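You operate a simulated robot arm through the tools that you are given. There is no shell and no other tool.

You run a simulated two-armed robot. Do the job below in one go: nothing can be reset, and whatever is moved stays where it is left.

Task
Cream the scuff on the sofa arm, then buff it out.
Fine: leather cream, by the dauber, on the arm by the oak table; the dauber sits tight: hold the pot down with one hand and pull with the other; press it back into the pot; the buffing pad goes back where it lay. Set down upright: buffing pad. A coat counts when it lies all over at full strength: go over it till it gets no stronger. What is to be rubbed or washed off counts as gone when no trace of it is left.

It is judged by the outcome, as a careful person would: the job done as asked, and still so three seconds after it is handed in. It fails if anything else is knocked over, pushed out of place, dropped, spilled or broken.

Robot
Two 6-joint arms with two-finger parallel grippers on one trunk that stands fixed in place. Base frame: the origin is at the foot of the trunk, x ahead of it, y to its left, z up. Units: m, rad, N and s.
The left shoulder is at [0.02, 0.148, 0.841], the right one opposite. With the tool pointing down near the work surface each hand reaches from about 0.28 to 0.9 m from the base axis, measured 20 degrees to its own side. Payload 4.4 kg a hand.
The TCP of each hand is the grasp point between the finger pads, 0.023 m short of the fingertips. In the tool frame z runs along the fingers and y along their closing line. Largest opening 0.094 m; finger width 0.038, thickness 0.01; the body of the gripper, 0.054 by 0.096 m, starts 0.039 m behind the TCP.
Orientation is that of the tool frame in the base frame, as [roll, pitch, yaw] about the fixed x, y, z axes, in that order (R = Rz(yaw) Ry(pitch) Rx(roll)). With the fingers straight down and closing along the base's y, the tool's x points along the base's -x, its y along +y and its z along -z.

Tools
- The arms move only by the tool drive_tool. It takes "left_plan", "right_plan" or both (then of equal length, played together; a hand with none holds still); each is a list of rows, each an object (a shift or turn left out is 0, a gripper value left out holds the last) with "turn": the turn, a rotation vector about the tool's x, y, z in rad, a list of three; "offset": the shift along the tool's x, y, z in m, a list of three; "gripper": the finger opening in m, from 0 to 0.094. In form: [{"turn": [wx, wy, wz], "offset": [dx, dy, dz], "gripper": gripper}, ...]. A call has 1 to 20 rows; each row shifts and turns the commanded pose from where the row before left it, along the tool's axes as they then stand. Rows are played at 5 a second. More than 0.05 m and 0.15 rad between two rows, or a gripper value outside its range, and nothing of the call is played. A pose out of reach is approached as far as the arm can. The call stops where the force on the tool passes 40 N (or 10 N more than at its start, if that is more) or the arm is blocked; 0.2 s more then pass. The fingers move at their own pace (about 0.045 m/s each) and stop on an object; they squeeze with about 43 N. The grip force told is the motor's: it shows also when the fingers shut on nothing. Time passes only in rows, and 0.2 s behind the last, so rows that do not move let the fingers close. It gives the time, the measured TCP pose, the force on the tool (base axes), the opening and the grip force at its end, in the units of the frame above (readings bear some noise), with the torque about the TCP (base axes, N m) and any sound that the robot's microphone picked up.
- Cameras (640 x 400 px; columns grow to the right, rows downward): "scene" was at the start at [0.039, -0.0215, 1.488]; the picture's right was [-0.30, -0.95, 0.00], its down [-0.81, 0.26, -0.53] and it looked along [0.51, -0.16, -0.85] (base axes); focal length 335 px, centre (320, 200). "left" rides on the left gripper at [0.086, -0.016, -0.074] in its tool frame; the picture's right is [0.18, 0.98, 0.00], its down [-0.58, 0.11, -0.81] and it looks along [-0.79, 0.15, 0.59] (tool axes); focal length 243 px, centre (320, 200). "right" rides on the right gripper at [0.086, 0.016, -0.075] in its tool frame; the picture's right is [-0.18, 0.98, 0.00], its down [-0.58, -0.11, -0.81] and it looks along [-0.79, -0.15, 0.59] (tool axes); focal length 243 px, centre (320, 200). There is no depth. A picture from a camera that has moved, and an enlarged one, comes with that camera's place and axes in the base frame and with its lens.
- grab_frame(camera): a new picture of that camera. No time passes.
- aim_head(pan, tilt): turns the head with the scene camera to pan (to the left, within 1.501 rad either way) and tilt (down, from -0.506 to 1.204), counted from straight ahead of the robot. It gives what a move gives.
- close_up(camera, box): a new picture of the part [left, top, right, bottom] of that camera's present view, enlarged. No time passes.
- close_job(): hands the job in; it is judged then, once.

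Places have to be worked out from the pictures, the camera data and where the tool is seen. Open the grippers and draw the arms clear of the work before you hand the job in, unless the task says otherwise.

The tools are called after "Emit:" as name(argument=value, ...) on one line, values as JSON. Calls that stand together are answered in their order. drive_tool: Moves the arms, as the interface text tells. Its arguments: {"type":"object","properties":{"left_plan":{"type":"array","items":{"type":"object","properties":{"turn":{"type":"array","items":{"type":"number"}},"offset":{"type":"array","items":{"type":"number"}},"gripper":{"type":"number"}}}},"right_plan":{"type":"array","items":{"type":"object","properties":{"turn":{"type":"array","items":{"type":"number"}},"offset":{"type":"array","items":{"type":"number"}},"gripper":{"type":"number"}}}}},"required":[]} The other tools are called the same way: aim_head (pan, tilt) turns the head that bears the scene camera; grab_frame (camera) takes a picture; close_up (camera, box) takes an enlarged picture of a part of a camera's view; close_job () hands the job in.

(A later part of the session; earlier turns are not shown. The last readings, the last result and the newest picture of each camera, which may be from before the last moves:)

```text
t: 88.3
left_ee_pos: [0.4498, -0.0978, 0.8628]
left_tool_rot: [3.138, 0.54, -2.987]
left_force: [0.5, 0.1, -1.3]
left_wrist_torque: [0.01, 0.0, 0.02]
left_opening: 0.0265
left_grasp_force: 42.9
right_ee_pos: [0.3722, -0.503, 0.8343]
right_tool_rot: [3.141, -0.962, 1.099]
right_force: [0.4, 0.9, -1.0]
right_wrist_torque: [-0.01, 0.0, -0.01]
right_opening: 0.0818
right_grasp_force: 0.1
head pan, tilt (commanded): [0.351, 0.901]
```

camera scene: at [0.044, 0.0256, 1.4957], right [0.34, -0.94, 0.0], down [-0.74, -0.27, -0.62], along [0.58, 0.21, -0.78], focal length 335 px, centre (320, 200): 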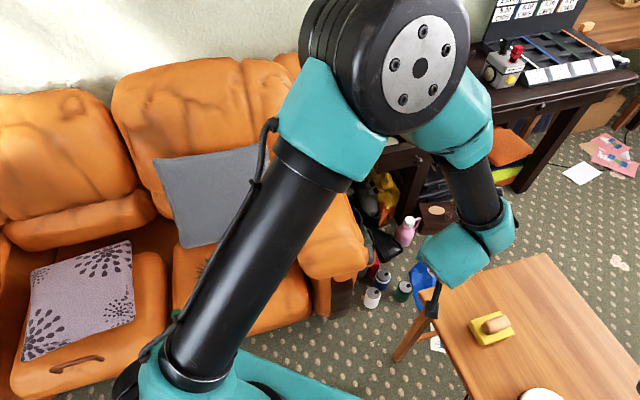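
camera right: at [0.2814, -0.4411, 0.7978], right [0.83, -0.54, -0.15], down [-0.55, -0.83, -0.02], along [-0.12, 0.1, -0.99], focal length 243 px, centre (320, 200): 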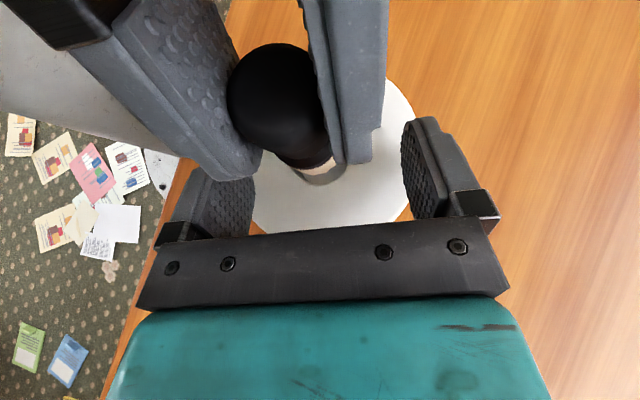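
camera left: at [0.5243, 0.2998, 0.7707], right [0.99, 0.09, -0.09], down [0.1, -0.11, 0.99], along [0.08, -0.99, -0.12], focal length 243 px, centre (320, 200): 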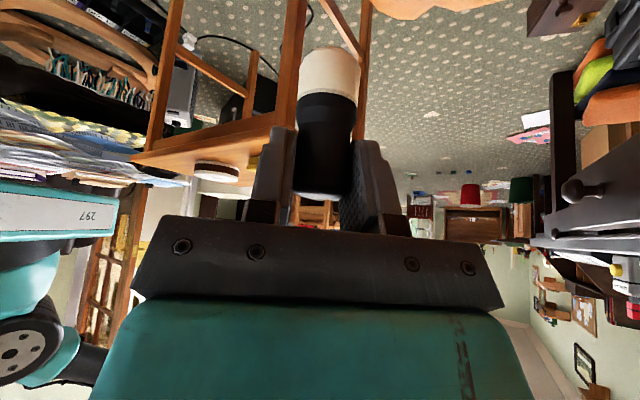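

Orientation is as wanted. I move to hover above the far seat-side corner of the patch to test reach there.

Emit:
drive_tool(left_plan=[{"offset": [-0.0192, 0.033, 0.0215]}, {"offset": [-0.0192, 0.033, 0.0215]}, {"offset": [-0.0192, 0.033, 0.0215]}, {"offset": [-0.0192, 0.033, 0.0215]}, {"offset": [-0.0192, 0.033, 0.0215]}, {"offset": [-0.0192, 0.033, 0.0215]}, {"offset": [-0.0192, 0.033, 0.0215]}, {"offset": [-0.0192, 0.033, 0.0215]}, {"offset": [-0.0192, 0.033, 0.0215]}, {"offset": [-0.0192, 0.033, 0.0215]}, {"offset": [-0.0192, 0.033, 0.0215]}, {"offset": [-0.0192, 0.033, 0.0215]}, {}])

Emit:
grab_frame(camera="scene")

Emit:
close_up(camera="scene", box=[260, 120, 380, 240])

```text
t: 91.1
left_ee_pos: [0.7191, 0.3436, 0.7611]
left_tool_rot: [3.14, 0.538, -2.988]
left_force: [1.5, -0.1, -0.6]
left_wrist_torque: [-0.01, -0.01, 0.02]
left_opening: 0.0263
left_grasp_force: 43.5
right_ee_pos: [0.3713, -0.5028, 0.8353]
right_tool_rot: [3.141, -0.964, 1.099]
right_force: [0.1, -0.7, 0.1]
right_wrist_torque: [0.01, -0.02, 0.03]
right_opening: 0.082
right_grasp_force: 0.1
head pan, tilt (commanded): [0.351, 0.901]
```

```text
taken
camera scene: at [0.044, 0.0256, 1.4957], right [0.34, -0.94, 0.0], down [-0.74, -0.27, -0.62], along [0.58, 0.21, -0.78], focal length 335 px, centre (320, 200)
```

scene: 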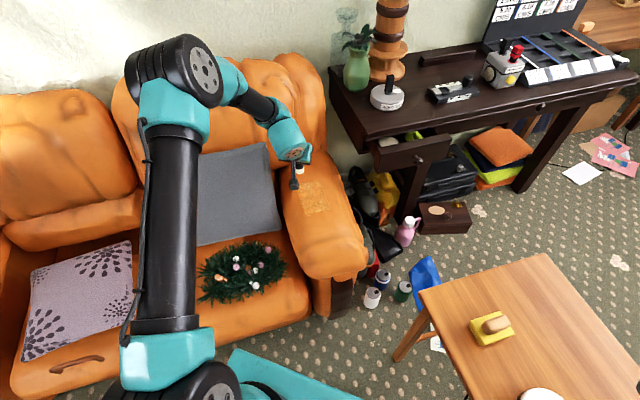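

```text
3.33 times, centred on (320, 180) of scene
camera zoom: at [0.044, 0.0256, 1.4957], right [0.34, -0.94, 0.0], down [-0.74, -0.27, -0.62], along [0.58, 0.21, -0.78], focal length 1116 px, centre (320, 267)
```

zoom: 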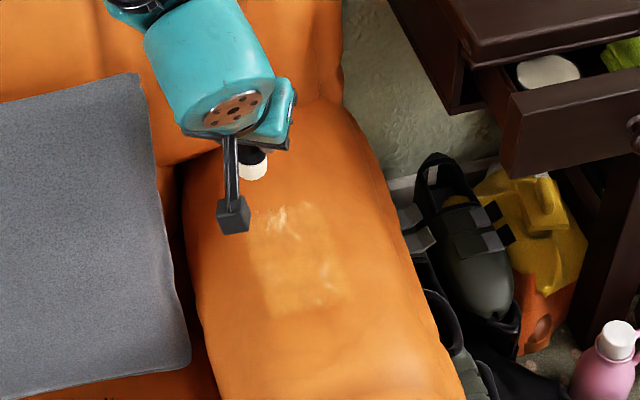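

This pose reaches the far seat-side corner freely, with the camera toward the robot. I lower to near contact here.

Emit:
drive_tool(left_plan=[{"offset": [0.0087, 0, 0.0146]}, {"offset": [0.0087, 0, 0.0146]}, {"offset": [0.0087, 0, 0.0146]}, {"offset": [0.0087, 0, 0.0146]}, {"offset": [0.0005, 0, 0.0009]}, {"offset": [0.0003, 0, 0.0004]}, {"offset": [0.0003, 0, 0.0004]}, {"offset": [0.0003, 0, 0.0004]}])

```text
t: 92.9
left_ee_pos: [0.7156, 0.346, 0.6902]
left_tool_rot: [3.138, 0.538, -2.987]
left_force: [0.3, -0.1, 3.1]
left_wrist_torque: [0.01, 0.05, -0.03]
left_opening: 0.0265
left_grasp_force: 42.8
right_ee_pos: [0.3726, -0.5028, 0.8337]
right_tool_rot: [-3.141, -0.965, 1.097]
right_force: [0.6, 0.4, -0.1]
right_wrist_torque: [0.02, 0.02, 0.03]
right_opening: 0.0819
right_grasp_force: 0.0
head pan, tilt (commanded): [0.351, 0.901]
```

Contact with 3 N at the far seat-side corner. I press slightly more and begin a systematic raster along the patch: first stroke toward the near end.

Emit:
drive_tool(left_plan=[{"offset": [0.0002, 0, 0.0004]}, {"offset": [0.0146, -0.0083, -0.0088]}, {"offset": [0.0146, -0.0083, -0.0088]}, {"offset": [0.0146, -0.0083, -0.0088]}, {"offset": [0.0146, -0.0083, -0.0088]}, {"offset": [0.0146, -0.0083, -0.0088]}, {"offset": [0.0146, -0.0083, -0.0088]}])

Emit:
close_up(camera="scene", box=[260, 120, 380, 240])

```text
t: 94.5
left_ee_pos: [0.6227, 0.2795, 0.6904]
left_tool_rot: [3.139, 0.538, -2.988]
left_force: [5.6, 2.9, 17.9]
left_wrist_torque: [0.12, -0.33, -0.04]
left_opening: 0.0267
left_grasp_force: 43.6
right_ee_pos: [0.3726, -0.5051, 0.8351]
right_tool_rot: [3.139, -0.964, 1.099]
right_force: [-0.1, -0.2, -0.3]
right_wrist_torque: [0.01, 0.01, 0.04]
right_opening: 0.0821
right_grasp_force: 0.0
head pan, tilt (commanded): [0.351, 0.901]
```

```text
3.33 times, centred on (320, 180) of scene
camera zoom: at [0.0438, 0.0255, 1.4957], right [0.34, -0.94, 0.0], down [-0.74, -0.27, -0.62], along [0.58, 0.21, -0.78], focal length 1116 px, centre (320, 267)
```

zoom: 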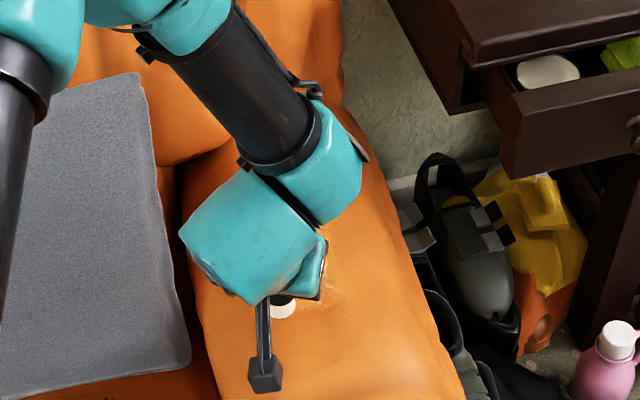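

Smooth stroke at ~18 N. I continue the raster: two more full-length strokes, each shifted 12 mm outward.

Emit:
drive_tool(left_plan=[{"offset": [-0.0047, -0.0108, 0.0024]}, {"offset": [-0.0146, 0.0083, 0.0088]}, {"offset": [-0.0146, 0.0083, 0.0088]}, {"offset": [-0.0146, 0.0083, 0.0088]}, {"offset": [-0.0146, 0.0083, 0.0088]}, {"offset": [-0.0146, 0.0083, 0.0088]}, {"offset": [-0.0146, 0.0083, 0.0088]}, {"offset": [-0.0045, -0.0108, 0.0027]}, {"offset": [0.0146, -0.0083, -0.0088]}, {"offset": [0.0146, -0.0083, -0.0088]}, {"offset": [0.0146, -0.0083, -0.0088]}, {"offset": [0.0146, -0.0083, -0.0088]}, {"offset": [0.0146, -0.0083, -0.0088]}, {"offset": [0.0146, -0.0083, -0.0088]}])

Emit:
close_up(camera="scene", box=[260, 120, 380, 240])

```text
t: 97.5
left_ee_pos: [0.6362, 0.2615, 0.6901]
left_tool_rot: [3.138, 0.538, -2.987]
left_force: [5.1, 2.5, 15.5]
left_wrist_torque: [0.17, -0.35, -0.01]
left_opening: 0.0265
left_grasp_force: 42.8
right_ee_pos: [0.3722, -0.5022, 0.8346]
right_tool_rot: [3.139, -0.964, 1.096]
right_force: [0.6, 0.1, -0.5]
right_wrist_torque: [0.0, 0.04, -0.01]
right_opening: 0.0821
right_grasp_force: 0.1
head pan, tilt (commanded): [0.351, 0.901]
```

```text
3.33 times, centred on (320, 180) of scene
camera zoom: at [0.0438, 0.0255, 1.4957], right [0.34, -0.94, 0.0], down [-0.74, -0.27, -0.62], along [0.58, 0.21, -0.78], focal length 1116 px, centre (320, 267)
```

zoom: 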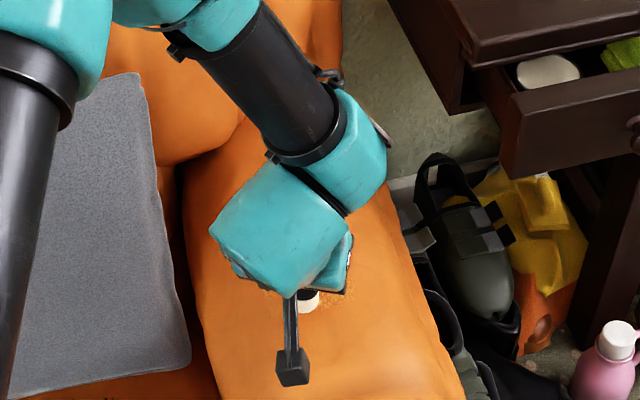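

Uniform ~15 N contact. I continue with the next two strokes outward.

Emit:
drive_tool(left_plan=[{"offset": [-0.0047, -0.0108, 0.0024]}, {"offset": [-0.0146, 0.0083, 0.0088]}, {"offset": [-0.0146, 0.0083, 0.0088]}, {"offset": [-0.0146, 0.0083, 0.0088]}, {"offset": [-0.0146, 0.0083, 0.0088]}, {"offset": [-0.0146, 0.0083, 0.0088]}, {"offset": [-0.0146, 0.0083, 0.0088]}, {"offset": [-0.0047, -0.0108, 0.0024]}, {"offset": [0.0146, -0.0083, -0.0088]}, {"offset": [0.0146, -0.0083, -0.0088]}, {"offset": [0.0146, -0.0083, -0.0088]}, {"offset": [0.0146, -0.0083, -0.0088]}, {"offset": [0.0146, -0.0083, -0.0088]}, {"offset": [0.0146, -0.0083, -0.0088]}])

Emit:
close_up(camera="scene", box=[260, 120, 380, 240])

```text
t: 100.5
left_ee_pos: [0.6491, 0.2419, 0.6906]
left_tool_rot: [3.137, 0.539, -2.988]
left_force: [0.3, 0.0, -0.3]
left_wrist_torque: [0.02, -0.01, 0.0]
left_opening: 0.0266
left_grasp_force: 43.1
right_ee_pos: [0.3718, -0.5032, 0.8349]
right_tool_rot: [-3.141, -0.966, 1.097]
right_force: [0.1, -0.4, 0.3]
right_wrist_torque: [-0.03, 0.0, 0.02]
right_opening: 0.0819
right_grasp_force: 0.1
head pan, tilt (commanded): [0.351, 0.901]
```

```text
3.33 times, centred on (320, 180) of scene
camera zoom: at [0.044, 0.0257, 1.4957], right [0.34, -0.94, 0.0], down [-0.74, -0.27, -0.62], along [0.58, 0.21, -0.78], focal length 1116 px, centre (320, 267)
```

zoom: 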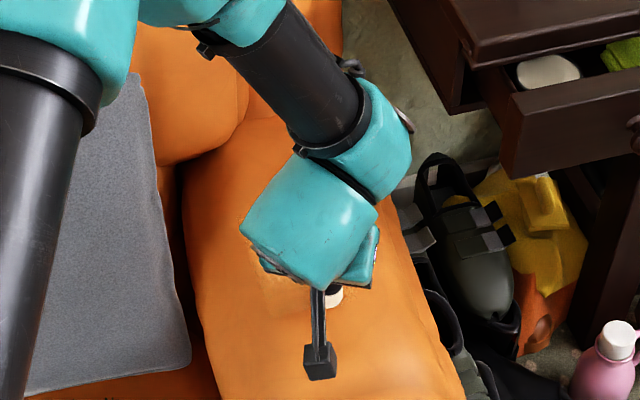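

Contact was lost on this last line (≈0 N). I lower in small steps to regain it.

Emit:
drive_tool(left_plan=[{"offset": [0.0003, 0, 0.0004]}, {"offset": [0.0003, 0, 0.0004]}, {"offset": [0.0003, 0, 0.0004]}])

```text
t: 101.3
left_ee_pos: [0.6498, 0.2418, 0.6892]
left_tool_rot: [3.136, 0.539, -2.989]
left_force: [-6.1, -0.3, 16.2]
left_wrist_torque: [-0.1, 0.32, -0.02]
left_opening: 0.0264
left_grasp_force: 43.7
right_ee_pos: [0.3718, -0.5031, 0.8351]
right_tool_rot: [3.14, -0.967, 1.098]
right_force: [-0.2, -0.6, -0.4]
right_wrist_torque: [0.01, 0.0, -0.01]
right_opening: 0.0821
right_grasp_force: 0.1
head pan, tilt (commanded): [0.351, 0.901]
```

16 N contact regained. I stroke forward on this line, then shift out and stroke back at the same height.

Emit:
drive_tool(left_plan=[{"offset": [-0.0146, 0.0083, 0.0088]}, {"offset": [-0.0146, 0.0083, 0.0088]}, {"offset": [-0.0146, 0.0083, 0.0088]}, {"offset": [-0.0146, 0.0083, 0.0088]}, {"offset": [-0.0146, 0.0083, 0.0088]}, {"offset": [-0.0146, 0.0083, 0.0088]}])

Emit:
close_up(camera="scene", box=[260, 120, 380, 240])

```text
t: 102.7
left_ee_pos: [0.7434, 0.3062, 0.689]
left_tool_rot: [3.139, 0.54, -2.988]
left_force: [-5.6, -2.1, 16.1]
left_wrist_torque: [-0.09, 0.27, 0.02]
left_opening: 0.0262
left_grasp_force: 42.7
right_ee_pos: [0.3713, -0.5035, 0.8355]
right_tool_rot: [3.139, -0.964, 1.098]
right_force: [0.2, 0.3, 0.3]
right_wrist_torque: [-0.02, -0.06, -0.01]
right_opening: 0.0818
right_grasp_force: 0.1
head pan, tilt (commanded): [0.351, 0.901]
```

```text
3.33 times, centred on (320, 180) of scene
camera zoom: at [0.0436, 0.0253, 1.4957], right [0.34, -0.94, 0.0], down [-0.74, -0.27, -0.62], along [0.58, 0.21, -0.78], focal length 1116 px, centre (320, 267)
```

zoom: 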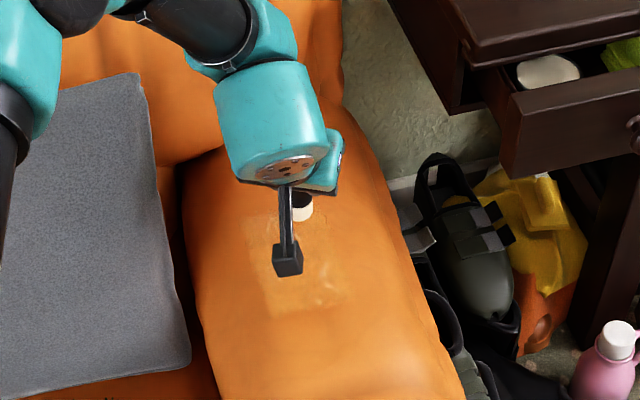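

Good contact across the far end too. Now I shift outward 12 mm and stroke back, then 12 mm more and forward.

Emit:
drive_tool(left_plan=[{"offset": [-0.0045, -0.0108, 0.0027]}, {"offset": [0.0146, -0.0083, -0.0088]}, {"offset": [0.0146, -0.0083, -0.0088]}, {"offset": [0.0146, -0.0083, -0.0088]}, {"offset": [0.0146, -0.0083, -0.0088]}, {"offset": [0.0146, -0.0083, -0.0088]}, {"offset": [0.0146, -0.0083, -0.0088]}])

```text
t: 104.3
left_ee_pos: [0.6572, 0.2327, 0.691]
left_tool_rot: [3.138, 0.541, -2.99]
left_force: [7.8, 4.9, 28.5]
left_wrist_torque: [0.21, -0.55, 0.04]
left_opening: 0.0265
left_grasp_force: 43.8
right_ee_pos: [0.3723, -0.5026, 0.8341]
right_tool_rot: [3.139, -0.965, 1.096]
right_force: [0.5, -0.7, -0.4]
right_wrist_torque: [-0.01, 0.0, 0.01]
right_opening: 0.082
right_grasp_force: 0.0
head pan, tilt (commanded): [0.351, 0.901]
```

28 N here; I ease up 0.4 mm, shift out to the last line, and stroke forward.

Emit:
drive_tool(left_plan=[{"offset": [-0.0047, -0.0108, 0.0023]}, {"offset": [-0.0146, 0.0083, 0.0088]}, {"offset": [-0.0146, 0.0083, 0.0088]}, {"offset": [-0.0146, 0.0083, 0.0088]}, {"offset": [-0.0146, 0.0083, 0.0088]}, {"offset": [-0.0146, 0.0083, 0.0088]}, {"offset": [-0.0146, 0.0083, 0.0088]}])

Emit:
close_up(camera="scene", box=[280, 155, 360, 235])

```text
t: 104.7
left_ee_pos: [0.6593, 0.228, 0.691]
left_tool_rot: [3.137, 0.539, -2.988]
left_force: [-2.0, 0.9, 6.3]
left_wrist_torque: [0.03, 0.03, -0.01]
left_opening: 0.0266
left_grasp_force: 43.3
right_ee_pos: [0.3713, -0.5034, 0.8355]
right_tool_rot: [-3.14, -0.965, 1.098]
right_force: [-0.7, 0.5, -0.3]
right_wrist_torque: [0.0, -0.03, 0.03]
right_opening: 0.0821
right_grasp_force: 0.0
head pan, tilt (commanded): [0.351, 0.901]
stopped in row 1 (left hand): the force on the tool passed its limit at 40 N (the readings are from after the stop); the commanded pose is now the measured one
```

```text
5.00 times, centred on (320, 195) of scene
camera zoom: at [0.0439, 0.0255, 1.4957], right [0.34, -0.94, 0.0], down [-0.74, -0.27, -0.62], along [0.58, 0.21, -0.78], focal length 1674 px, centre (320, 225)
```

zoom: 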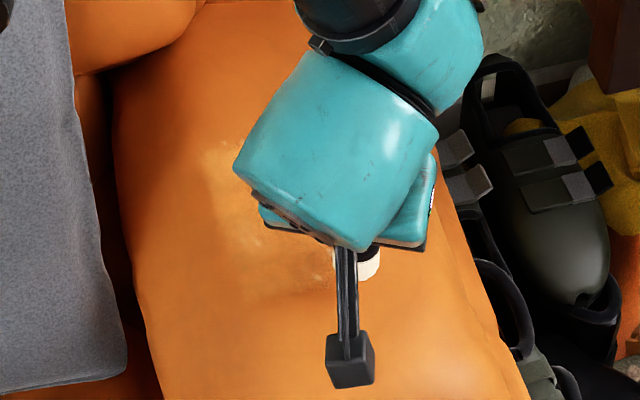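

Stopped at 40 N mid-shift, now 6 N. I shift the remaining 6 mm and stroke forward.

Emit:
drive_tool(left_plan=[{"offset": [-0.0023, -0.0054, 0.0014]}, {"offset": [-0.0146, 0.0083, 0.0088]}, {"offset": [-0.0146, 0.0083, 0.0088]}, {"offset": [-0.0146, 0.0083, 0.0088]}, {"offset": [-0.0146, 0.0083, 0.0088]}, {"offset": [-0.0146, 0.0083, 0.0088]}, {"offset": [-0.0146, 0.0083, 0.0088]}])

Emit:
close_up(camera="scene", box=[280, 155, 360, 235])

```text
t: 106.3
left_ee_pos: [0.757, 0.2894, 0.6891]
left_tool_rot: [3.137, 0.541, -2.987]
left_force: [-6.6, -3.1, 23.0]
left_wrist_torque: [-0.22, 0.32, -0.04]
left_opening: 0.0265
left_grasp_force: 43.1
right_ee_pos: [0.3717, -0.5035, 0.8355]
right_tool_rot: [3.14, -0.966, 1.099]
right_force: [0.5, 0.1, -0.2]
right_wrist_torque: [-0.01, 0.02, 0.04]
right_opening: 0.0819
right_grasp_force: 0.1
head pan, tilt (commanded): [0.351, 0.901]
```

```text
5.00 times, centred on (320, 195) of scene
camera zoom: at [0.0434, 0.0253, 1.4957], right [0.34, -0.94, 0.0], down [-0.74, -0.27, -0.62], along [0.58, 0.21, -0.78], focal length 1674 px, centre (320, 225)
```

zoom: 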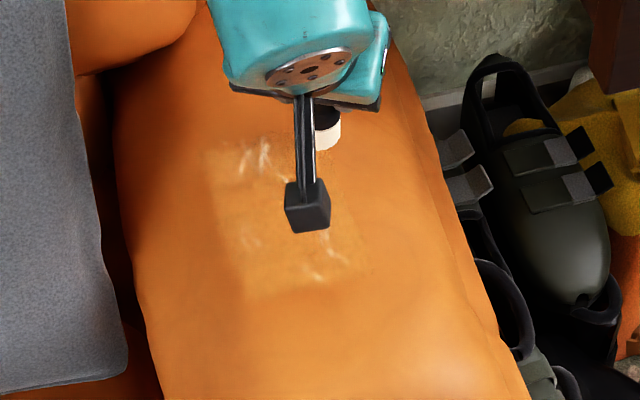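

First full raster done; the rectangle is filling in. I now stroke across the far edge toward the seat side to start a second raster.

Emit:
drive_tool(left_plan=[{"offset": [-0.0031, 0.0018, 0.0018]}, {"offset": [0.0051, 0.0126, -0.0034]}, {"offset": [0.0051, 0.0126, -0.0034]}, {"offset": [0.0053, 0.0126, -0.0032]}, {"offset": [0.0053, 0.0126, -0.0032]}, {"offset": [0.0053, 0.0126, -0.0032]}])

Emit:
close_up(camera="scene", box=[280, 155, 360, 235])

```text
t: 107.7
left_ee_pos: [0.7198, 0.3496, 0.6899]
left_tool_rot: [3.137, 0.537, -2.988]
left_force: [1.2, -1.4, 6.6]
left_wrist_torque: [-0.09, -0.16, 0.03]
left_opening: 0.0264
left_grasp_force: 42.7
right_ee_pos: [0.3729, -0.5022, 0.8349]
right_tool_rot: [-3.141, -0.965, 1.097]
right_force: [-0.4, -0.2, -0.7]
right_wrist_torque: [0.02, 0.0, 0.01]
right_opening: 0.0821
right_grasp_force: 0.1
head pan, tilt (commanded): [0.351, 0.901]
```

```text
5.00 times, centred on (320, 195) of scene
camera zoom: at [0.0439, 0.0254, 1.4957], right [0.34, -0.94, 0.0], down [-0.74, -0.27, -0.62], along [0.58, 0.21, -0.78], focal length 1674 px, centre (320, 225)
```

zoom: 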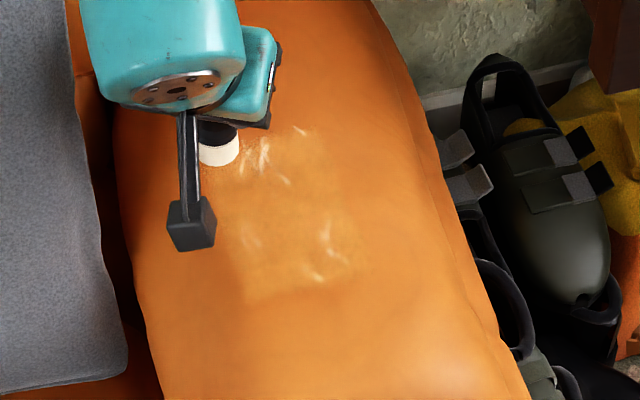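

Continuing the second raster from the far seat-side corner: stroke back, shift, stroke forward.

Emit:
drive_tool(left_plan=[{"offset": [0.0148, -0.0083, -0.0085]}, {"offset": [0.0146, -0.0083, -0.0088]}, {"offset": [0.0146, -0.0083, -0.0088]}, {"offset": [0.0146, -0.0083, -0.0088]}, {"offset": [0.0146, -0.0083, -0.0088]}, {"offset": [0.0146, -0.0083, -0.0088]}, {"offset": [-0.0023, -0.0054, 0.0014]}, {"offset": [-0.0023, -0.0054, 0.0014]}, {"offset": [-0.0146, 0.0083, 0.0088]}, {"offset": [-0.0146, 0.0083, 0.0088]}, {"offset": [-0.0146, 0.0083, 0.0088]}, {"offset": [-0.0146, 0.0083, 0.0088]}, {"offset": [-0.0146, 0.0083, 0.0088]}, {"offset": [-0.0146, 0.0083, 0.0088]}])

Emit:
close_up(camera="scene", box=[280, 155, 360, 235])

```text
t: 109.2
left_ee_pos: [0.6286, 0.2815, 0.6903]
left_tool_rot: [3.137, 0.543, -2.984]
left_force: [-2.0, 1.6, 8.8]
left_wrist_torque: [0.03, 0.12, -0.02]
left_opening: 0.0264
left_grasp_force: 43.1
right_ee_pos: [0.3717, -0.5032, 0.8356]
right_tool_rot: [3.142, -0.965, 1.099]
right_force: [1.5, 0.0, -0.3]
right_wrist_torque: [-0.01, 0.01, 0.01]
right_opening: 0.0821
right_grasp_force: 0.1
head pan, tilt (commanded): [0.351, 0.901]
stopped in row 7 (left hand): the force on the tool passed its limit at 45 N (the readings are from after the stop); the commanded pose is now the measured one
```

```text
5.00 times, centred on (320, 195) of scene
camera zoom: at [0.0438, 0.0256, 1.4957], right [0.34, -0.94, 0.0], down [-0.74, -0.27, -0.62], along [0.58, 0.21, -0.78], focal length 1674 px, centre (320, 225)
```

zoom: 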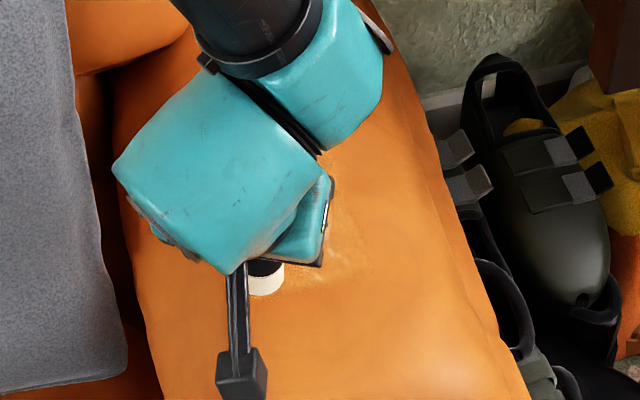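

Stopped at 45 N at the near end, now 9 N. I extend slightly to the near edge, shift and stroke forward.

Emit:
drive_tool(left_plan=[{"offset": [0.0057, -0.0035, -0.0041]}, {"offset": [-0.0045, -0.0108, 0.0027]}, {"offset": [-0.0146, 0.0083, 0.0088]}, {"offset": [-0.0146, 0.0083, 0.0088]}, {"offset": [-0.0146, 0.0083, 0.0088]}, {"offset": [-0.0146, 0.0083, 0.0088]}, {"offset": [-0.0146, 0.0083, 0.0088]}, {"offset": [-0.0146, 0.0083, 0.0088]}])

Emit:
close_up(camera="scene", box=[280, 155, 360, 235])

```text
t: 111.0
left_ee_pos: [0.7232, 0.3344, 0.6893]
left_tool_rot: [3.135, 0.543, -2.985]
left_force: [-6.4, -3.1, 21.6]
left_wrist_torque: [-0.19, 0.38, 0.02]
left_opening: 0.0266
left_grasp_force: 43.1
right_ee_pos: [0.3722, -0.5033, 0.8344]
right_tool_rot: [3.14, -0.964, 1.098]
right_force: [-0.9, 0.2, 0.3]
right_wrist_torque: [-0.02, 0.0, -0.01]
right_opening: 0.0819
right_grasp_force: 0.1
head pan, tilt (commanded): [0.351, 0.901]
```

```text
5.00 times, centred on (320, 195) of scene
camera zoom: at [0.0435, 0.0252, 1.4957], right [0.34, -0.94, 0.0], down [-0.74, -0.27, -0.62], along [0.58, 0.21, -0.78], focal length 1674 px, centre (320, 225)
```

zoom: 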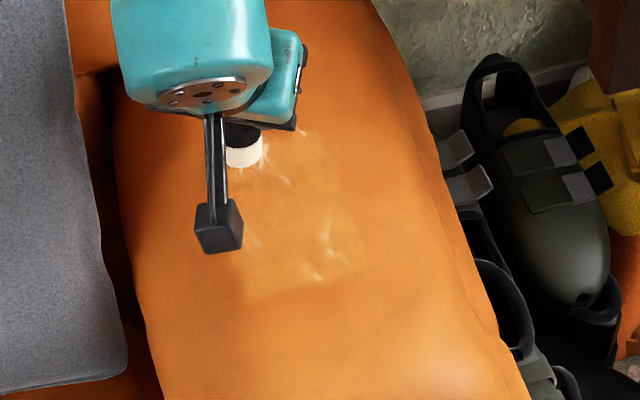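

Good (22 N). Continuing the second raster on the next two lines.

Emit:
drive_tool(left_plan=[{"offset": [-0.0043, -0.0099, 0.0022]}, {"offset": [0.0146, -0.0083, -0.0088]}, {"offset": [0.0146, -0.0083, -0.0088]}, {"offset": [0.0146, -0.0083, -0.0088]}, {"offset": [0.0146, -0.0083, -0.0088]}, {"offset": [0.0146, -0.0083, -0.0088]}, {"offset": [0.0146, -0.0083, -0.0088]}, {"offset": [-0.0043, -0.0099, 0.0022]}, {"offset": [-0.0146, 0.0083, 0.0088]}, {"offset": [-0.0146, 0.0083, 0.0088]}, {"offset": [-0.0146, 0.0083, 0.0088]}, {"offset": [-0.0146, 0.0083, 0.0088]}, {"offset": [-0.0146, 0.0083, 0.0088]}, {"offset": [-0.0146, 0.0083, 0.0088]}])

Emit:
close_up(camera="scene", box=[280, 155, 360, 235])

```text
t: 114.0
left_ee_pos: [0.7347, 0.3148, 0.6899]
left_tool_rot: [3.133, 0.541, -2.986]
left_force: [-2.1, 0.7, 4.8]
left_wrist_torque: [0.0, 0.09, -0.03]
left_opening: 0.0265
left_grasp_force: 42.8
right_ee_pos: [0.3712, -0.5028, 0.8342]
right_tool_rot: [3.141, -0.964, 1.096]
right_force: [1.0, 0.9, 0.5]
right_wrist_torque: [-0.01, 0.0, 0.01]
right_opening: 0.0822
right_grasp_force: 0.1
head pan, tilt (commanded): [0.351, 0.901]
```

```text
5.00 times, centred on (320, 195) of scene
camera zoom: at [0.0439, 0.0255, 1.4957], right [0.34, -0.94, 0.0], down [-0.74, -0.27, -0.62], along [0.58, 0.21, -0.78], focal length 1674 px, centre (320, 225)
```

zoom: 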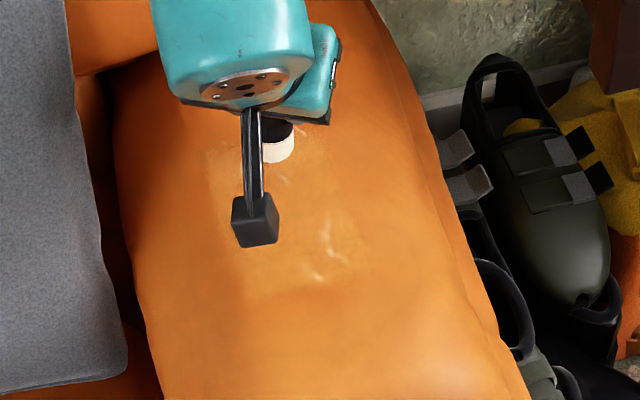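

Contact is light (5 N). I press 0.4 mm more and continue the next two lines outward.

Emit:
drive_tool(left_plan=[{"offset": [0.0002, 0, 0.0003]}, {"offset": [-0.0041, -0.0099, 0.0025]}, {"offset": [0.0146, -0.0083, -0.0088]}, {"offset": [0.0146, -0.0083, -0.0088]}, {"offset": [0.0146, -0.0083, -0.0088]}, {"offset": [0.0146, -0.0083, -0.0088]}, {"offset": [0.0146, -0.0083, -0.0088]}, {"offset": [0.0146, -0.0083, -0.0088]}])

```text
t: 115.8
left_ee_pos: [0.6474, 0.2388, 0.6904]
left_tool_rot: [3.136, 0.538, -2.985]
left_force: [1.5, 0.2, 4.3]
left_wrist_torque: [-0.04, -0.12, 0.02]
left_opening: 0.0263
left_grasp_force: 43.3
right_ee_pos: [0.3721, -0.503, 0.8359]
right_tool_rot: [3.141, -0.964, 1.097]
right_force: [0.0, 0.2, 1.3]
right_wrist_torque: [0.0, 0.02, 0.02]
right_opening: 0.0819
right_grasp_force: 0.1
head pan, tilt (commanded): [0.351, 0.901]
```

4 N here; I press a little more, stroke forward on this line, then shift and stroke back.

Emit:
drive_tool(left_plan=[{"offset": [0.0003, 0, 0.0005]}, {"offset": [-0.0146, 0.0083, 0.0088]}, {"offset": [-0.0146, 0.0083, 0.0088]}, {"offset": [-0.0146, 0.0083, 0.0088]}, {"offset": [-0.0146, 0.0083, 0.0088]}, {"offset": [-0.0146, 0.0083, 0.0088]}, {"offset": [-0.0146, 0.0083, 0.0088]}, {"offset": [-0.0041, -0.0099, 0.0025]}, {"offset": [0.0146, -0.0083, -0.0088]}, {"offset": [0.0146, -0.0083, -0.0088]}, {"offset": [0.0146, -0.0083, -0.0088]}, {"offset": [0.0146, -0.0083, -0.0088]}, {"offset": [0.0146, -0.0083, -0.0088]}, {"offset": [0.0146, -0.0083, -0.0088]}])

Emit:
close_up(camera="scene", box=[280, 155, 360, 235])

```text
t: 118.8
left_ee_pos: [0.6549, 0.23, 0.6902]
left_tool_rot: [3.135, 0.544, -2.983]
left_force: [8.5, 5.7, 31.1]
left_wrist_torque: [0.25, -0.54, 0.01]
left_opening: 0.0265
left_grasp_force: 42.8
right_ee_pos: [0.3711, -0.5037, 0.8349]
right_tool_rot: [3.14, -0.965, 1.098]
right_force: [-0.7, -0.3, -0.2]
right_wrist_torque: [0.02, -0.01, 0.01]
right_opening: 0.0821
right_grasp_force: 0.1
head pan, tilt (commanded): [0.351, 0.901]
```

```text
5.00 times, centred on (320, 195) of scene
camera zoom: at [0.0436, 0.0255, 1.4957], right [0.34, -0.94, 0.0], down [-0.74, -0.27, -0.62], along [0.58, 0.21, -0.78], focal length 1674 px, centre (320, 225)
```

zoom: 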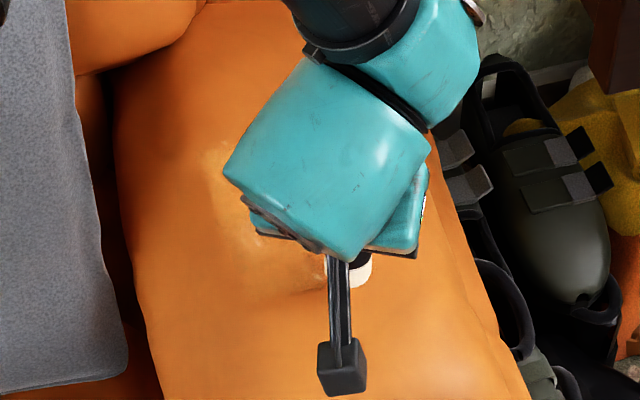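

31 N: I ease up 0.6 mm, shift 10 mm to the outer edge and stroke forward.

Emit:
drive_tool(left_plan=[{"offset": [-0.0003, 0, -0.0005]}, {"offset": [-0.0038, -0.009, 0.0022]}, {"offset": [-0.0146, 0.0083, 0.0088]}, {"offset": [-0.0146, 0.0083, 0.0088]}, {"offset": [-0.0146, 0.0083, 0.0088]}, {"offset": [-0.0146, 0.0083, 0.0088]}, {"offset": [-0.0146, 0.0083, 0.0088]}, {"offset": [-0.0146, 0.0083, 0.0088]}])

Emit:
close_up(camera="scene", box=[280, 155, 360, 235])

```text
t: 120.6
left_ee_pos: [0.7532, 0.2901, 0.6894]
left_tool_rot: [3.136, 0.542, -2.986]
left_force: [-0.7, 0.0, 1.9]
left_wrist_torque: [0.01, 0.02, 0.02]
left_opening: 0.0264
left_grasp_force: 42.8
right_ee_pos: [0.3724, -0.5039, 0.8337]
right_tool_rot: [3.141, -0.962, 1.097]
right_force: [0.0, 0.1, 0.1]
right_wrist_torque: [0.0, 0.0, -0.01]
right_opening: 0.082
right_grasp_force: 0.0
head pan, tilt (commanded): [0.351, 0.901]
```

```text
5.00 times, centred on (320, 195) of scene
camera zoom: at [0.044, 0.0255, 1.4957], right [0.34, -0.94, 0.0], down [-0.74, -0.27, -0.62], along [0.58, 0.21, -0.78], focal length 1674 px, centre (320, 225)
```

zoom: 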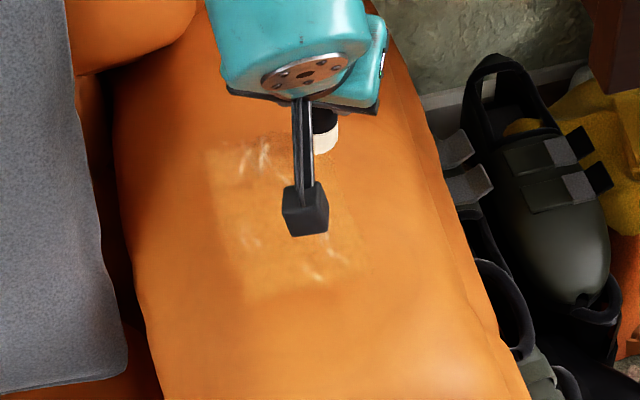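

Second raster is complete. I lift and swing aside to inspect the whole coat.

Emit:
drive_tool(left_plan=[{"offset": [-0.0103, 0, -0.0172]}, {"offset": [-0.0115, -0.0297, -0.0281]}, {"offset": [-0.0115, -0.0297, -0.0281]}, {"offset": [-0.0115, -0.0297, -0.0281]}, {"offset": [-0.0115, -0.0297, -0.0281]}, {}])

Emit:
close_up(camera="scene", box=[280, 155, 360, 235])

Emit:
close_up(camera="scene", box=[295, 165, 345, 215])

```text
t: 122.0
left_ee_pos: [0.755, 0.1649, 0.8312]
left_tool_rot: [3.137, 0.541, -2.984]
left_force: [-0.5, 0.0, 0.0]
left_wrist_torque: [0.0, -0.02, -0.02]
left_opening: 0.0265
left_grasp_force: 42.9
right_ee_pos: [0.3723, -0.504, 0.8357]
right_tool_rot: [3.141, -0.963, 1.095]
right_force: [0.4, -0.3, 0.4]
right_wrist_torque: [-0.01, 0.02, 0.0]
right_opening: 0.082
right_grasp_force: 0.1
head pan, tilt (commanded): [0.351, 0.901]
```

```text
5.00 times, centred on (320, 195) of scene
camera zoom: at [0.044, 0.0255, 1.4957], right [0.34, -0.94, 0.0], down [-0.74, -0.27, -0.62], along [0.58, 0.21, -0.78], focal length 1674 px, centre (320, 225)
```

zoom: 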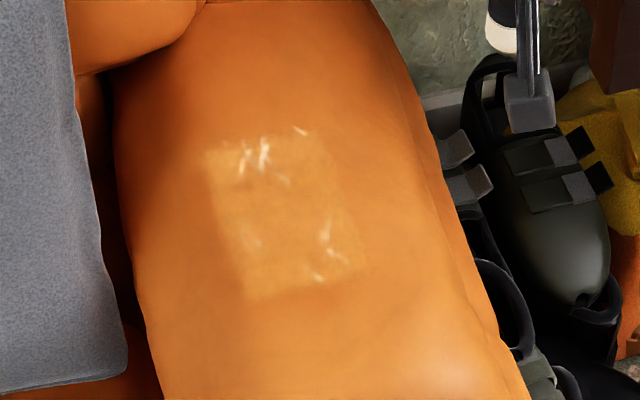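

```text
8.00 times, centred on (320, 190) of scene
camera zoom: at [0.044, 0.0255, 1.4957], right [0.34, -0.94, 0.0], down [-0.74, -0.27, -0.62], along [0.58, 0.21, -0.78], focal length 2679 px, centre (320, 280)
```

zoom: 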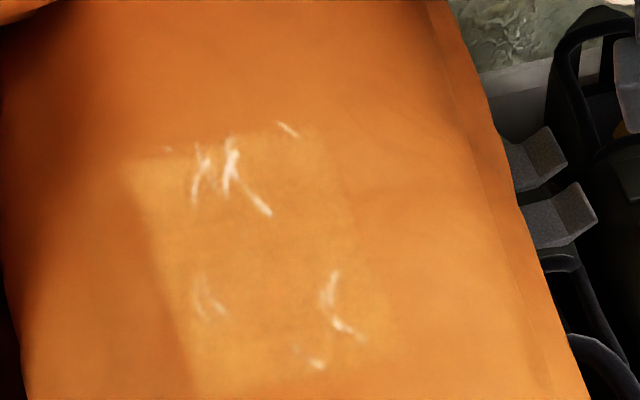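

The coat is now an even tan rectangle, though the "M" and the outer strokes still shine through, so it's probably not at full strength yet. I zoom in harder for detail.

Emit:
close_up(camera="scene", box=[298, 174, 334, 198])

Emit:
close_up(camera="scene", box=[298, 190, 334, 214])

```text
16.00 times, centred on (316, 186) of scene
camera zoom: at [0.044, 0.0255, 1.4957], right [0.34, -0.94, 0.0], down [-0.74, -0.27, -0.62], along [0.58, 0.21, -0.78], focal length 5357 px, centre (384, 424)
```

zoom: 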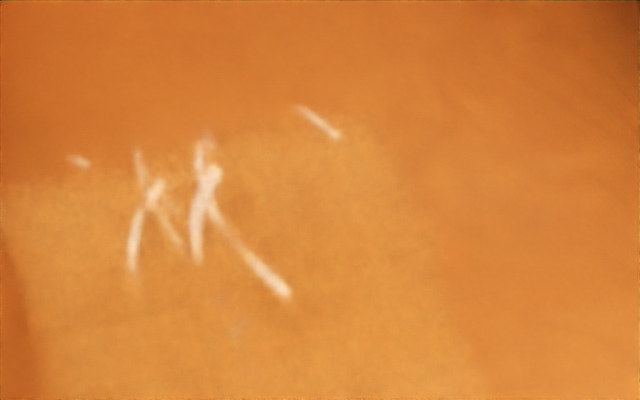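

```text
16.00 times, centred on (316, 202) of scene
camera zoom: at [0.044, 0.0255, 1.4957], right [0.34, -0.94, 0.0], down [-0.74, -0.27, -0.62], along [0.58, 0.21, -0.78], focal length 5357 px, centre (384, 168)
```

zoom: 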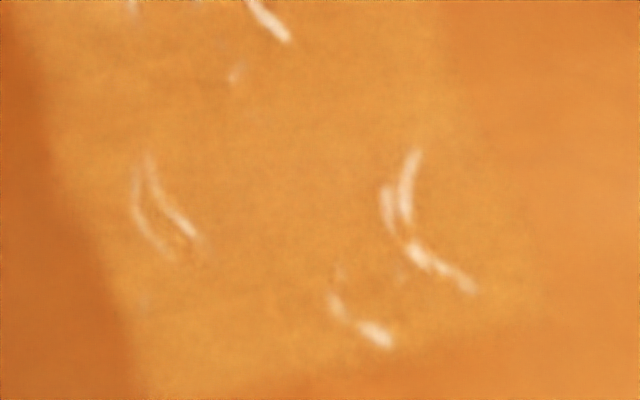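

The coat is semi-transparent tan, ending in straight edges at about ±64 mm × ±41 mm, with marks still showing at the far edge. I'll do another raster with slightly larger extents and firmer contact, starting at the far seat-side corner.

Emit:
drive_tool(left_plan=[{"offset": [0.0126, 0.0402, 0.0207]}, {"offset": [0.0126, 0.0402, 0.0207]}, {"offset": [0.0126, 0.0402, 0.0207]}, {"offset": [0.0126, 0.0402, 0.0207]}, {"offset": [0.0126, 0.0402, 0.0207]}, {"offset": [0.0077, 0, 0.0129]}, {"offset": [0.0005, 0, 0.0009]}, {"offset": [0.0005, 0, 0.0009]}])

Emit:
close_up(camera="scene", box=[260, 120, 380, 240])

```text
t: 123.8
left_ee_pos: [0.721, 0.3663, 0.6932]
left_tool_rot: [3.135, 0.541, -2.985]
left_force: [0.0, 0.8, -1.0]
left_wrist_torque: [0.01, -0.03, 0.01]
left_opening: 0.0262
left_grasp_force: 42.8
right_ee_pos: [0.3727, -0.5036, 0.8349]
right_tool_rot: [-3.141, -0.963, 1.098]
right_force: [-0.7, 0.2, 0.0]
right_wrist_torque: [0.0, 0.02, 0.01]
right_opening: 0.0818
right_grasp_force: 0.1
head pan, tilt (commanded): [0.351, 0.901]
```

```text
3.33 times, centred on (320, 180) of scene
camera zoom: at [0.044, 0.0256, 1.4957], right [0.34, -0.94, 0.0], down [-0.74, -0.27, -0.62], along [0.58, 0.21, -0.78], focal length 1116 px, centre (320, 267)
```

zoom: 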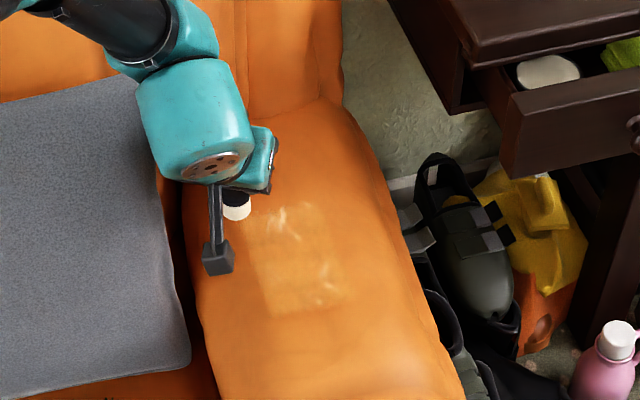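

No contact with the cushion (force ≈0). I lower gently to touch the leather at this corner.

Emit:
drive_tool(left_plan=[{"offset": [0.0004, 0, 0.0006]}, {"offset": [0.0004, 0, 0.0006]}, {"offset": [0.0004, 0, 0.0006]}, {"offset": [0.0003, 0, 0.0004]}, {"offset": [0.0003, 0, 0.0004]}])

```text
t: 125.0
left_ee_pos: [0.7221, 0.3654, 0.6897]
left_tool_rot: [3.138, 0.542, -2.986]
left_force: [-0.1, 1.1, 6.0]
left_wrist_torque: [-0.03, -0.02, -0.02]
left_opening: 0.0264
left_grasp_force: 42.6
right_ee_pos: [0.3721, -0.5042, 0.8348]
right_tool_rot: [3.141, -0.964, 1.098]
right_force: [0.1, -0.6, 0.0]
right_wrist_torque: [0.0, -0.02, -0.03]
right_opening: 0.0822
right_grasp_force: 0.1
head pan, tilt (commanded): [0.351, 0.901]
```

6 N contact beyond the far edge. I stroke across the far edge toward the outer side to see whether the coat extends further.

Emit:
drive_tool(left_plan=[{"offset": [-0.0056, -0.0135, 0.0034]}, {"offset": [-0.0056, -0.0135, 0.0034]}, {"offset": [-0.0056, -0.0135, 0.0034]}, {"offset": [-0.0056, -0.0135, 0.0034]}, {"offset": [-0.0056, -0.0135, 0.0034]}, {"offset": [-0.0056, -0.0135, 0.0034]}])

Emit:
close_up(camera="scene", box=[298, 174, 334, 198])

```text
t: 126.4
left_ee_pos: [0.7739, 0.2931, 0.6893]
left_tool_rot: [3.136, 0.545, -2.985]
left_force: [-3.9, 8.6, 33.1]
left_wrist_torque: [0.45, 0.21, -0.03]
left_opening: 0.0265
left_grasp_force: 43.0
right_ee_pos: [0.3707, -0.5041, 0.8351]
right_tool_rot: [3.14, -0.964, 1.098]
right_force: [-0.1, 0.0, -1.0]
right_wrist_torque: [0.02, -0.01, -0.01]
right_opening: 0.082
right_grasp_force: 0.0
head pan, tilt (commanded): [0.351, 0.901]
```

```text
16.00 times, centred on (316, 186) of scene
camera zoom: at [0.0432, 0.0255, 1.4957], right [0.34, -0.94, 0.0], down [-0.74, -0.27, -0.62], along [0.58, 0.21, -0.78], focal length 5357 px, centre (384, 424)
```

zoom: 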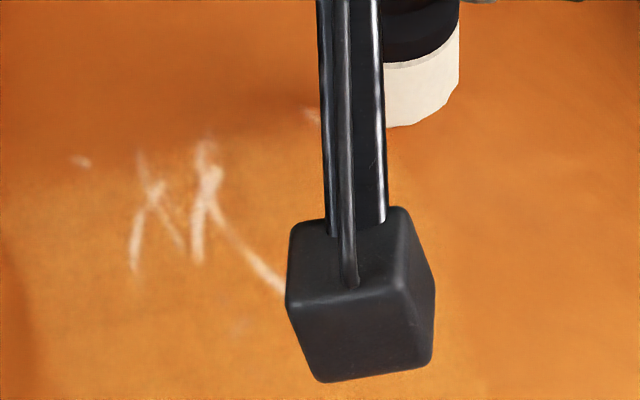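

The far boundary stays put (it's the zone's edge), and the "M" is fading further, so passes are still strengthening the coat. I ease up a bit and stroke back along the outer edge.

Emit:
drive_tool(left_plan=[{"offset": [-0.0003, 0, -0.0005]}, {"offset": [0.0146, -0.0083, -0.0088]}, {"offset": [0.0146, -0.0083, -0.0088]}, {"offset": [0.0146, -0.0083, -0.0088]}, {"offset": [0.0146, -0.0083, -0.0088]}, {"offset": [0.0146, -0.0083, -0.0088]}, {"offset": [0.0146, -0.0083, -0.0088]}, {"offset": [0.0146, -0.0083, -0.0088]}])

Emit:
close_up(camera="scene", box=[280, 155, 360, 235])

```text
t: 128.2
left_ee_pos: [0.6645, 0.2145, 0.6888]
left_tool_rot: [3.136, 0.543, -2.984]
left_force: [8.7, 6.5, 30.9]
left_wrist_torque: [0.23, -0.57, 0.04]
left_opening: 0.0266
left_grasp_force: 43.1
right_ee_pos: [0.3721, -0.5021, 0.8344]
right_tool_rot: [3.14, -0.965, 1.097]
right_force: [0.3, 0.5, 1.0]
right_wrist_torque: [-0.03, 0.01, 0.0]
right_opening: 0.0819
right_grasp_force: 0.0
head pan, tilt (commanded): [0.351, 0.901]
```

```text
5.00 times, centred on (320, 195) of scene
camera zoom: at [0.0436, 0.0255, 1.4957], right [0.34, -0.94, 0.0], down [-0.74, -0.27, -0.62], along [0.58, 0.21, -0.78], focal length 1674 px, centre (320, 225)
```

zoom: 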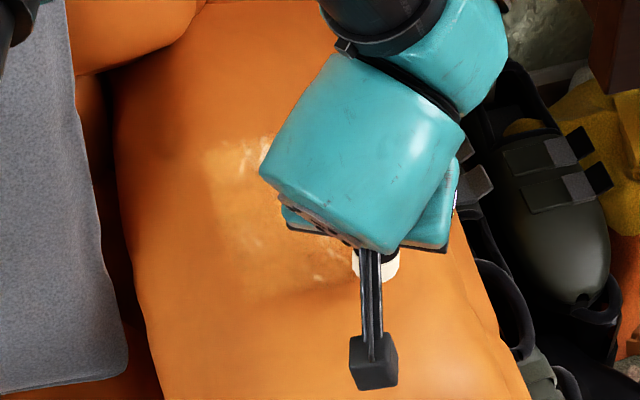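

Continuing: ease up, shift inward 12 mm, stroke forward, shift, stroke back.

Emit:
drive_tool(left_plan=[{"offset": [0.0042, 0.0108, -0.0032]}, {"offset": [-0.0146, 0.0083, 0.0088]}, {"offset": [-0.0146, 0.0083, 0.0088]}, {"offset": [-0.0146, 0.0083, 0.0088]}, {"offset": [-0.0146, 0.0083, 0.0088]}, {"offset": [-0.0146, 0.0083, 0.0088]}, {"offset": [-0.0146, 0.0083, 0.0088]}, {"offset": [-0.0146, 0.0083, 0.0088]}, {"offset": [0.0045, 0.0108, -0.0027]}, {"offset": [0.0146, -0.0083, -0.0088]}, {"offset": [0.0146, -0.0083, -0.0088]}, {"offset": [0.0146, -0.0083, -0.0088]}, {"offset": [0.0146, -0.0083, -0.0088]}, {"offset": [0.0146, -0.0083, -0.0088]}, {"offset": [0.0146, -0.0083, -0.0088]}, {"offset": [0.0146, -0.0083, -0.0088]}])

Emit:
close_up(camera="scene", box=[280, 155, 360, 235])

```text
t: 131.6
left_ee_pos: [0.6519, 0.2356, 0.6889]
left_tool_rot: [3.137, 0.543, -2.984]
left_force: [2.7, 0.6, 5.5]
left_wrist_torque: [-0.04, -0.19, 0.0]
left_opening: 0.0265
left_grasp_force: 43.1
right_ee_pos: [0.3706, -0.5032, 0.8344]
right_tool_rot: [-3.141, -0.964, 1.098]
right_force: [0.5, -0.2, 0.6]
right_wrist_torque: [-0.01, 0.03, 0.02]
right_opening: 0.0821
right_grasp_force: 0.2
head pan, tilt (commanded): [0.351, 0.901]
```

```text
5.00 times, centred on (320, 195) of scene
camera zoom: at [0.0439, 0.0256, 1.4957], right [0.34, -0.94, 0.0], down [-0.74, -0.27, -0.62], along [0.58, 0.21, -0.78], focal length 1674 px, centre (320, 225)
```

zoom: 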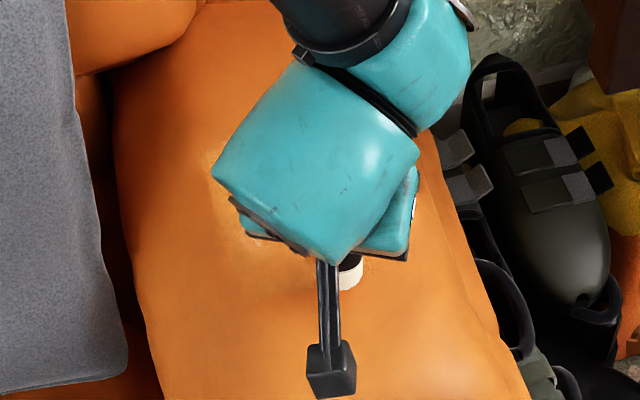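

Contact 5 N. I press slightly more and carry on with the next pair of lines.

Emit:
drive_tool(left_plan=[{"offset": [0.0048, 0.0108, -0.0021]}, {"offset": [-0.0146, 0.0083, 0.0088]}, {"offset": [-0.0146, 0.0083, 0.0088]}, {"offset": [-0.0146, 0.0083, 0.0088]}, {"offset": [-0.0146, 0.0083, 0.0088]}, {"offset": [-0.0146, 0.0083, 0.0088]}, {"offset": [-0.0146, 0.0083, 0.0088]}, {"offset": [-0.0146, 0.0083, 0.0088]}, {"offset": [0.0045, 0.0108, -0.0027]}, {"offset": [0.0146, -0.0083, -0.0088]}, {"offset": [0.0146, -0.0083, -0.0088]}, {"offset": [0.0146, -0.0083, -0.0088]}, {"offset": [0.0146, -0.0083, -0.0088]}, {"offset": [0.0146, -0.0083, -0.0088]}, {"offset": [0.0146, -0.0083, -0.0088]}, {"offset": [0.0146, -0.0083, -0.0088]}])

Emit:
close_up(camera="scene", box=[280, 155, 360, 235])

```text
t: 135.0
left_ee_pos: [0.6367, 0.2542, 0.6895]
left_tool_rot: [3.138, 0.542, -2.985]
left_force: [6.2, 4.1, 22.6]
left_wrist_torque: [0.14, -0.44, 0.0]
left_opening: 0.0266
left_grasp_force: 43.0
right_ee_pos: [0.3717, -0.5028, 0.8356]
right_tool_rot: [-3.141, -0.966, 1.098]
right_force: [-1.0, -0.3, -0.7]
right_wrist_torque: [0.01, 0.02, -0.02]
right_opening: 0.082
right_grasp_force: 0.1
head pan, tilt (commanded): [0.351, 0.901]
```

```text
5.00 times, centred on (320, 195) of scene
camera zoom: at [0.0437, 0.0255, 1.4957], right [0.34, -0.94, 0.0], down [-0.74, -0.27, -0.62], along [0.58, 0.21, -0.78], focal length 1674 px, centre (320, 225)
```

zoom: 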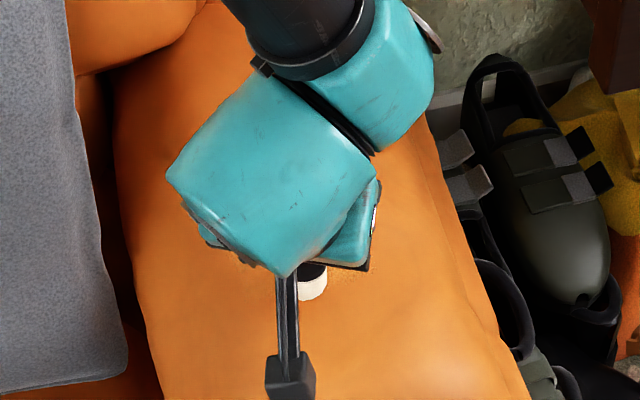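

Steady contact. Next pair of lines toward the seat side.

Emit:
drive_tool(left_plan=[{"offset": [0.0045, 0.0108, -0.0027]}, {"offset": [-0.0146, 0.0083, 0.0088]}, {"offset": [-0.0146, 0.0083, 0.0088]}, {"offset": [-0.0146, 0.0083, 0.0088]}, {"offset": [-0.0146, 0.0083, 0.0088]}, {"offset": [-0.0146, 0.0083, 0.0088]}, {"offset": [-0.0146, 0.0083, 0.0088]}, {"offset": [-0.0146, 0.0083, 0.0088]}, {"offset": [0.0045, 0.0108, -0.0027]}, {"offset": [0.0146, -0.0083, -0.0088]}, {"offset": [0.0146, -0.0083, -0.0088]}, {"offset": [0.0146, -0.0083, -0.0088]}, {"offset": [0.0146, -0.0083, -0.0088]}, {"offset": [0.0146, -0.0083, -0.0088]}, {"offset": [0.0146, -0.0083, -0.0088]}, {"offset": [0.0146, -0.0083, -0.0088]}])

Emit:
close_up(camera="scene", box=[280, 155, 360, 235])

```text
t: 138.4
left_ee_pos: [0.6252, 0.2743, 0.6887]
left_tool_rot: [3.133, 0.545, -2.985]
left_force: [9.5, 4.0, 24.4]
left_wrist_torque: [0.19, -0.55, 0.0]
left_opening: 0.0266
left_grasp_force: 43.0
right_ee_pos: [0.3716, -0.5021, 0.8349]
right_tool_rot: [3.141, -0.966, 1.097]
right_force: [-0.2, -0.3, -0.6]
right_wrist_torque: [0.02, 0.04, 0.02]
right_opening: 0.0818
right_grasp_force: 0.0
head pan, tilt (commanded): [0.351, 0.901]
```

```text
5.00 times, centred on (320, 195) of scene
camera zoom: at [0.0437, 0.0255, 1.4957], right [0.34, -0.94, 0.0], down [-0.74, -0.27, -0.62], along [0.58, 0.21, -0.78], focal length 1674 px, centre (320, 225)
```

zoom: 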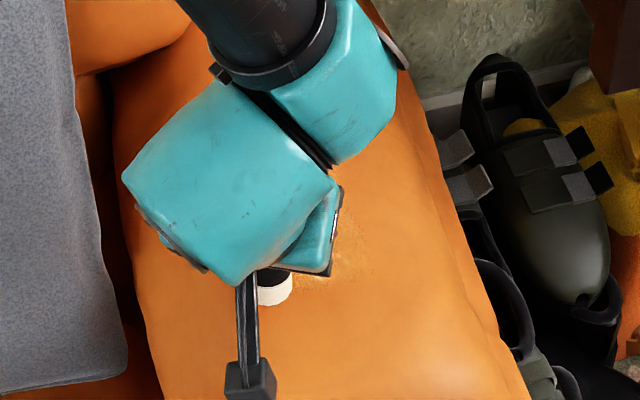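

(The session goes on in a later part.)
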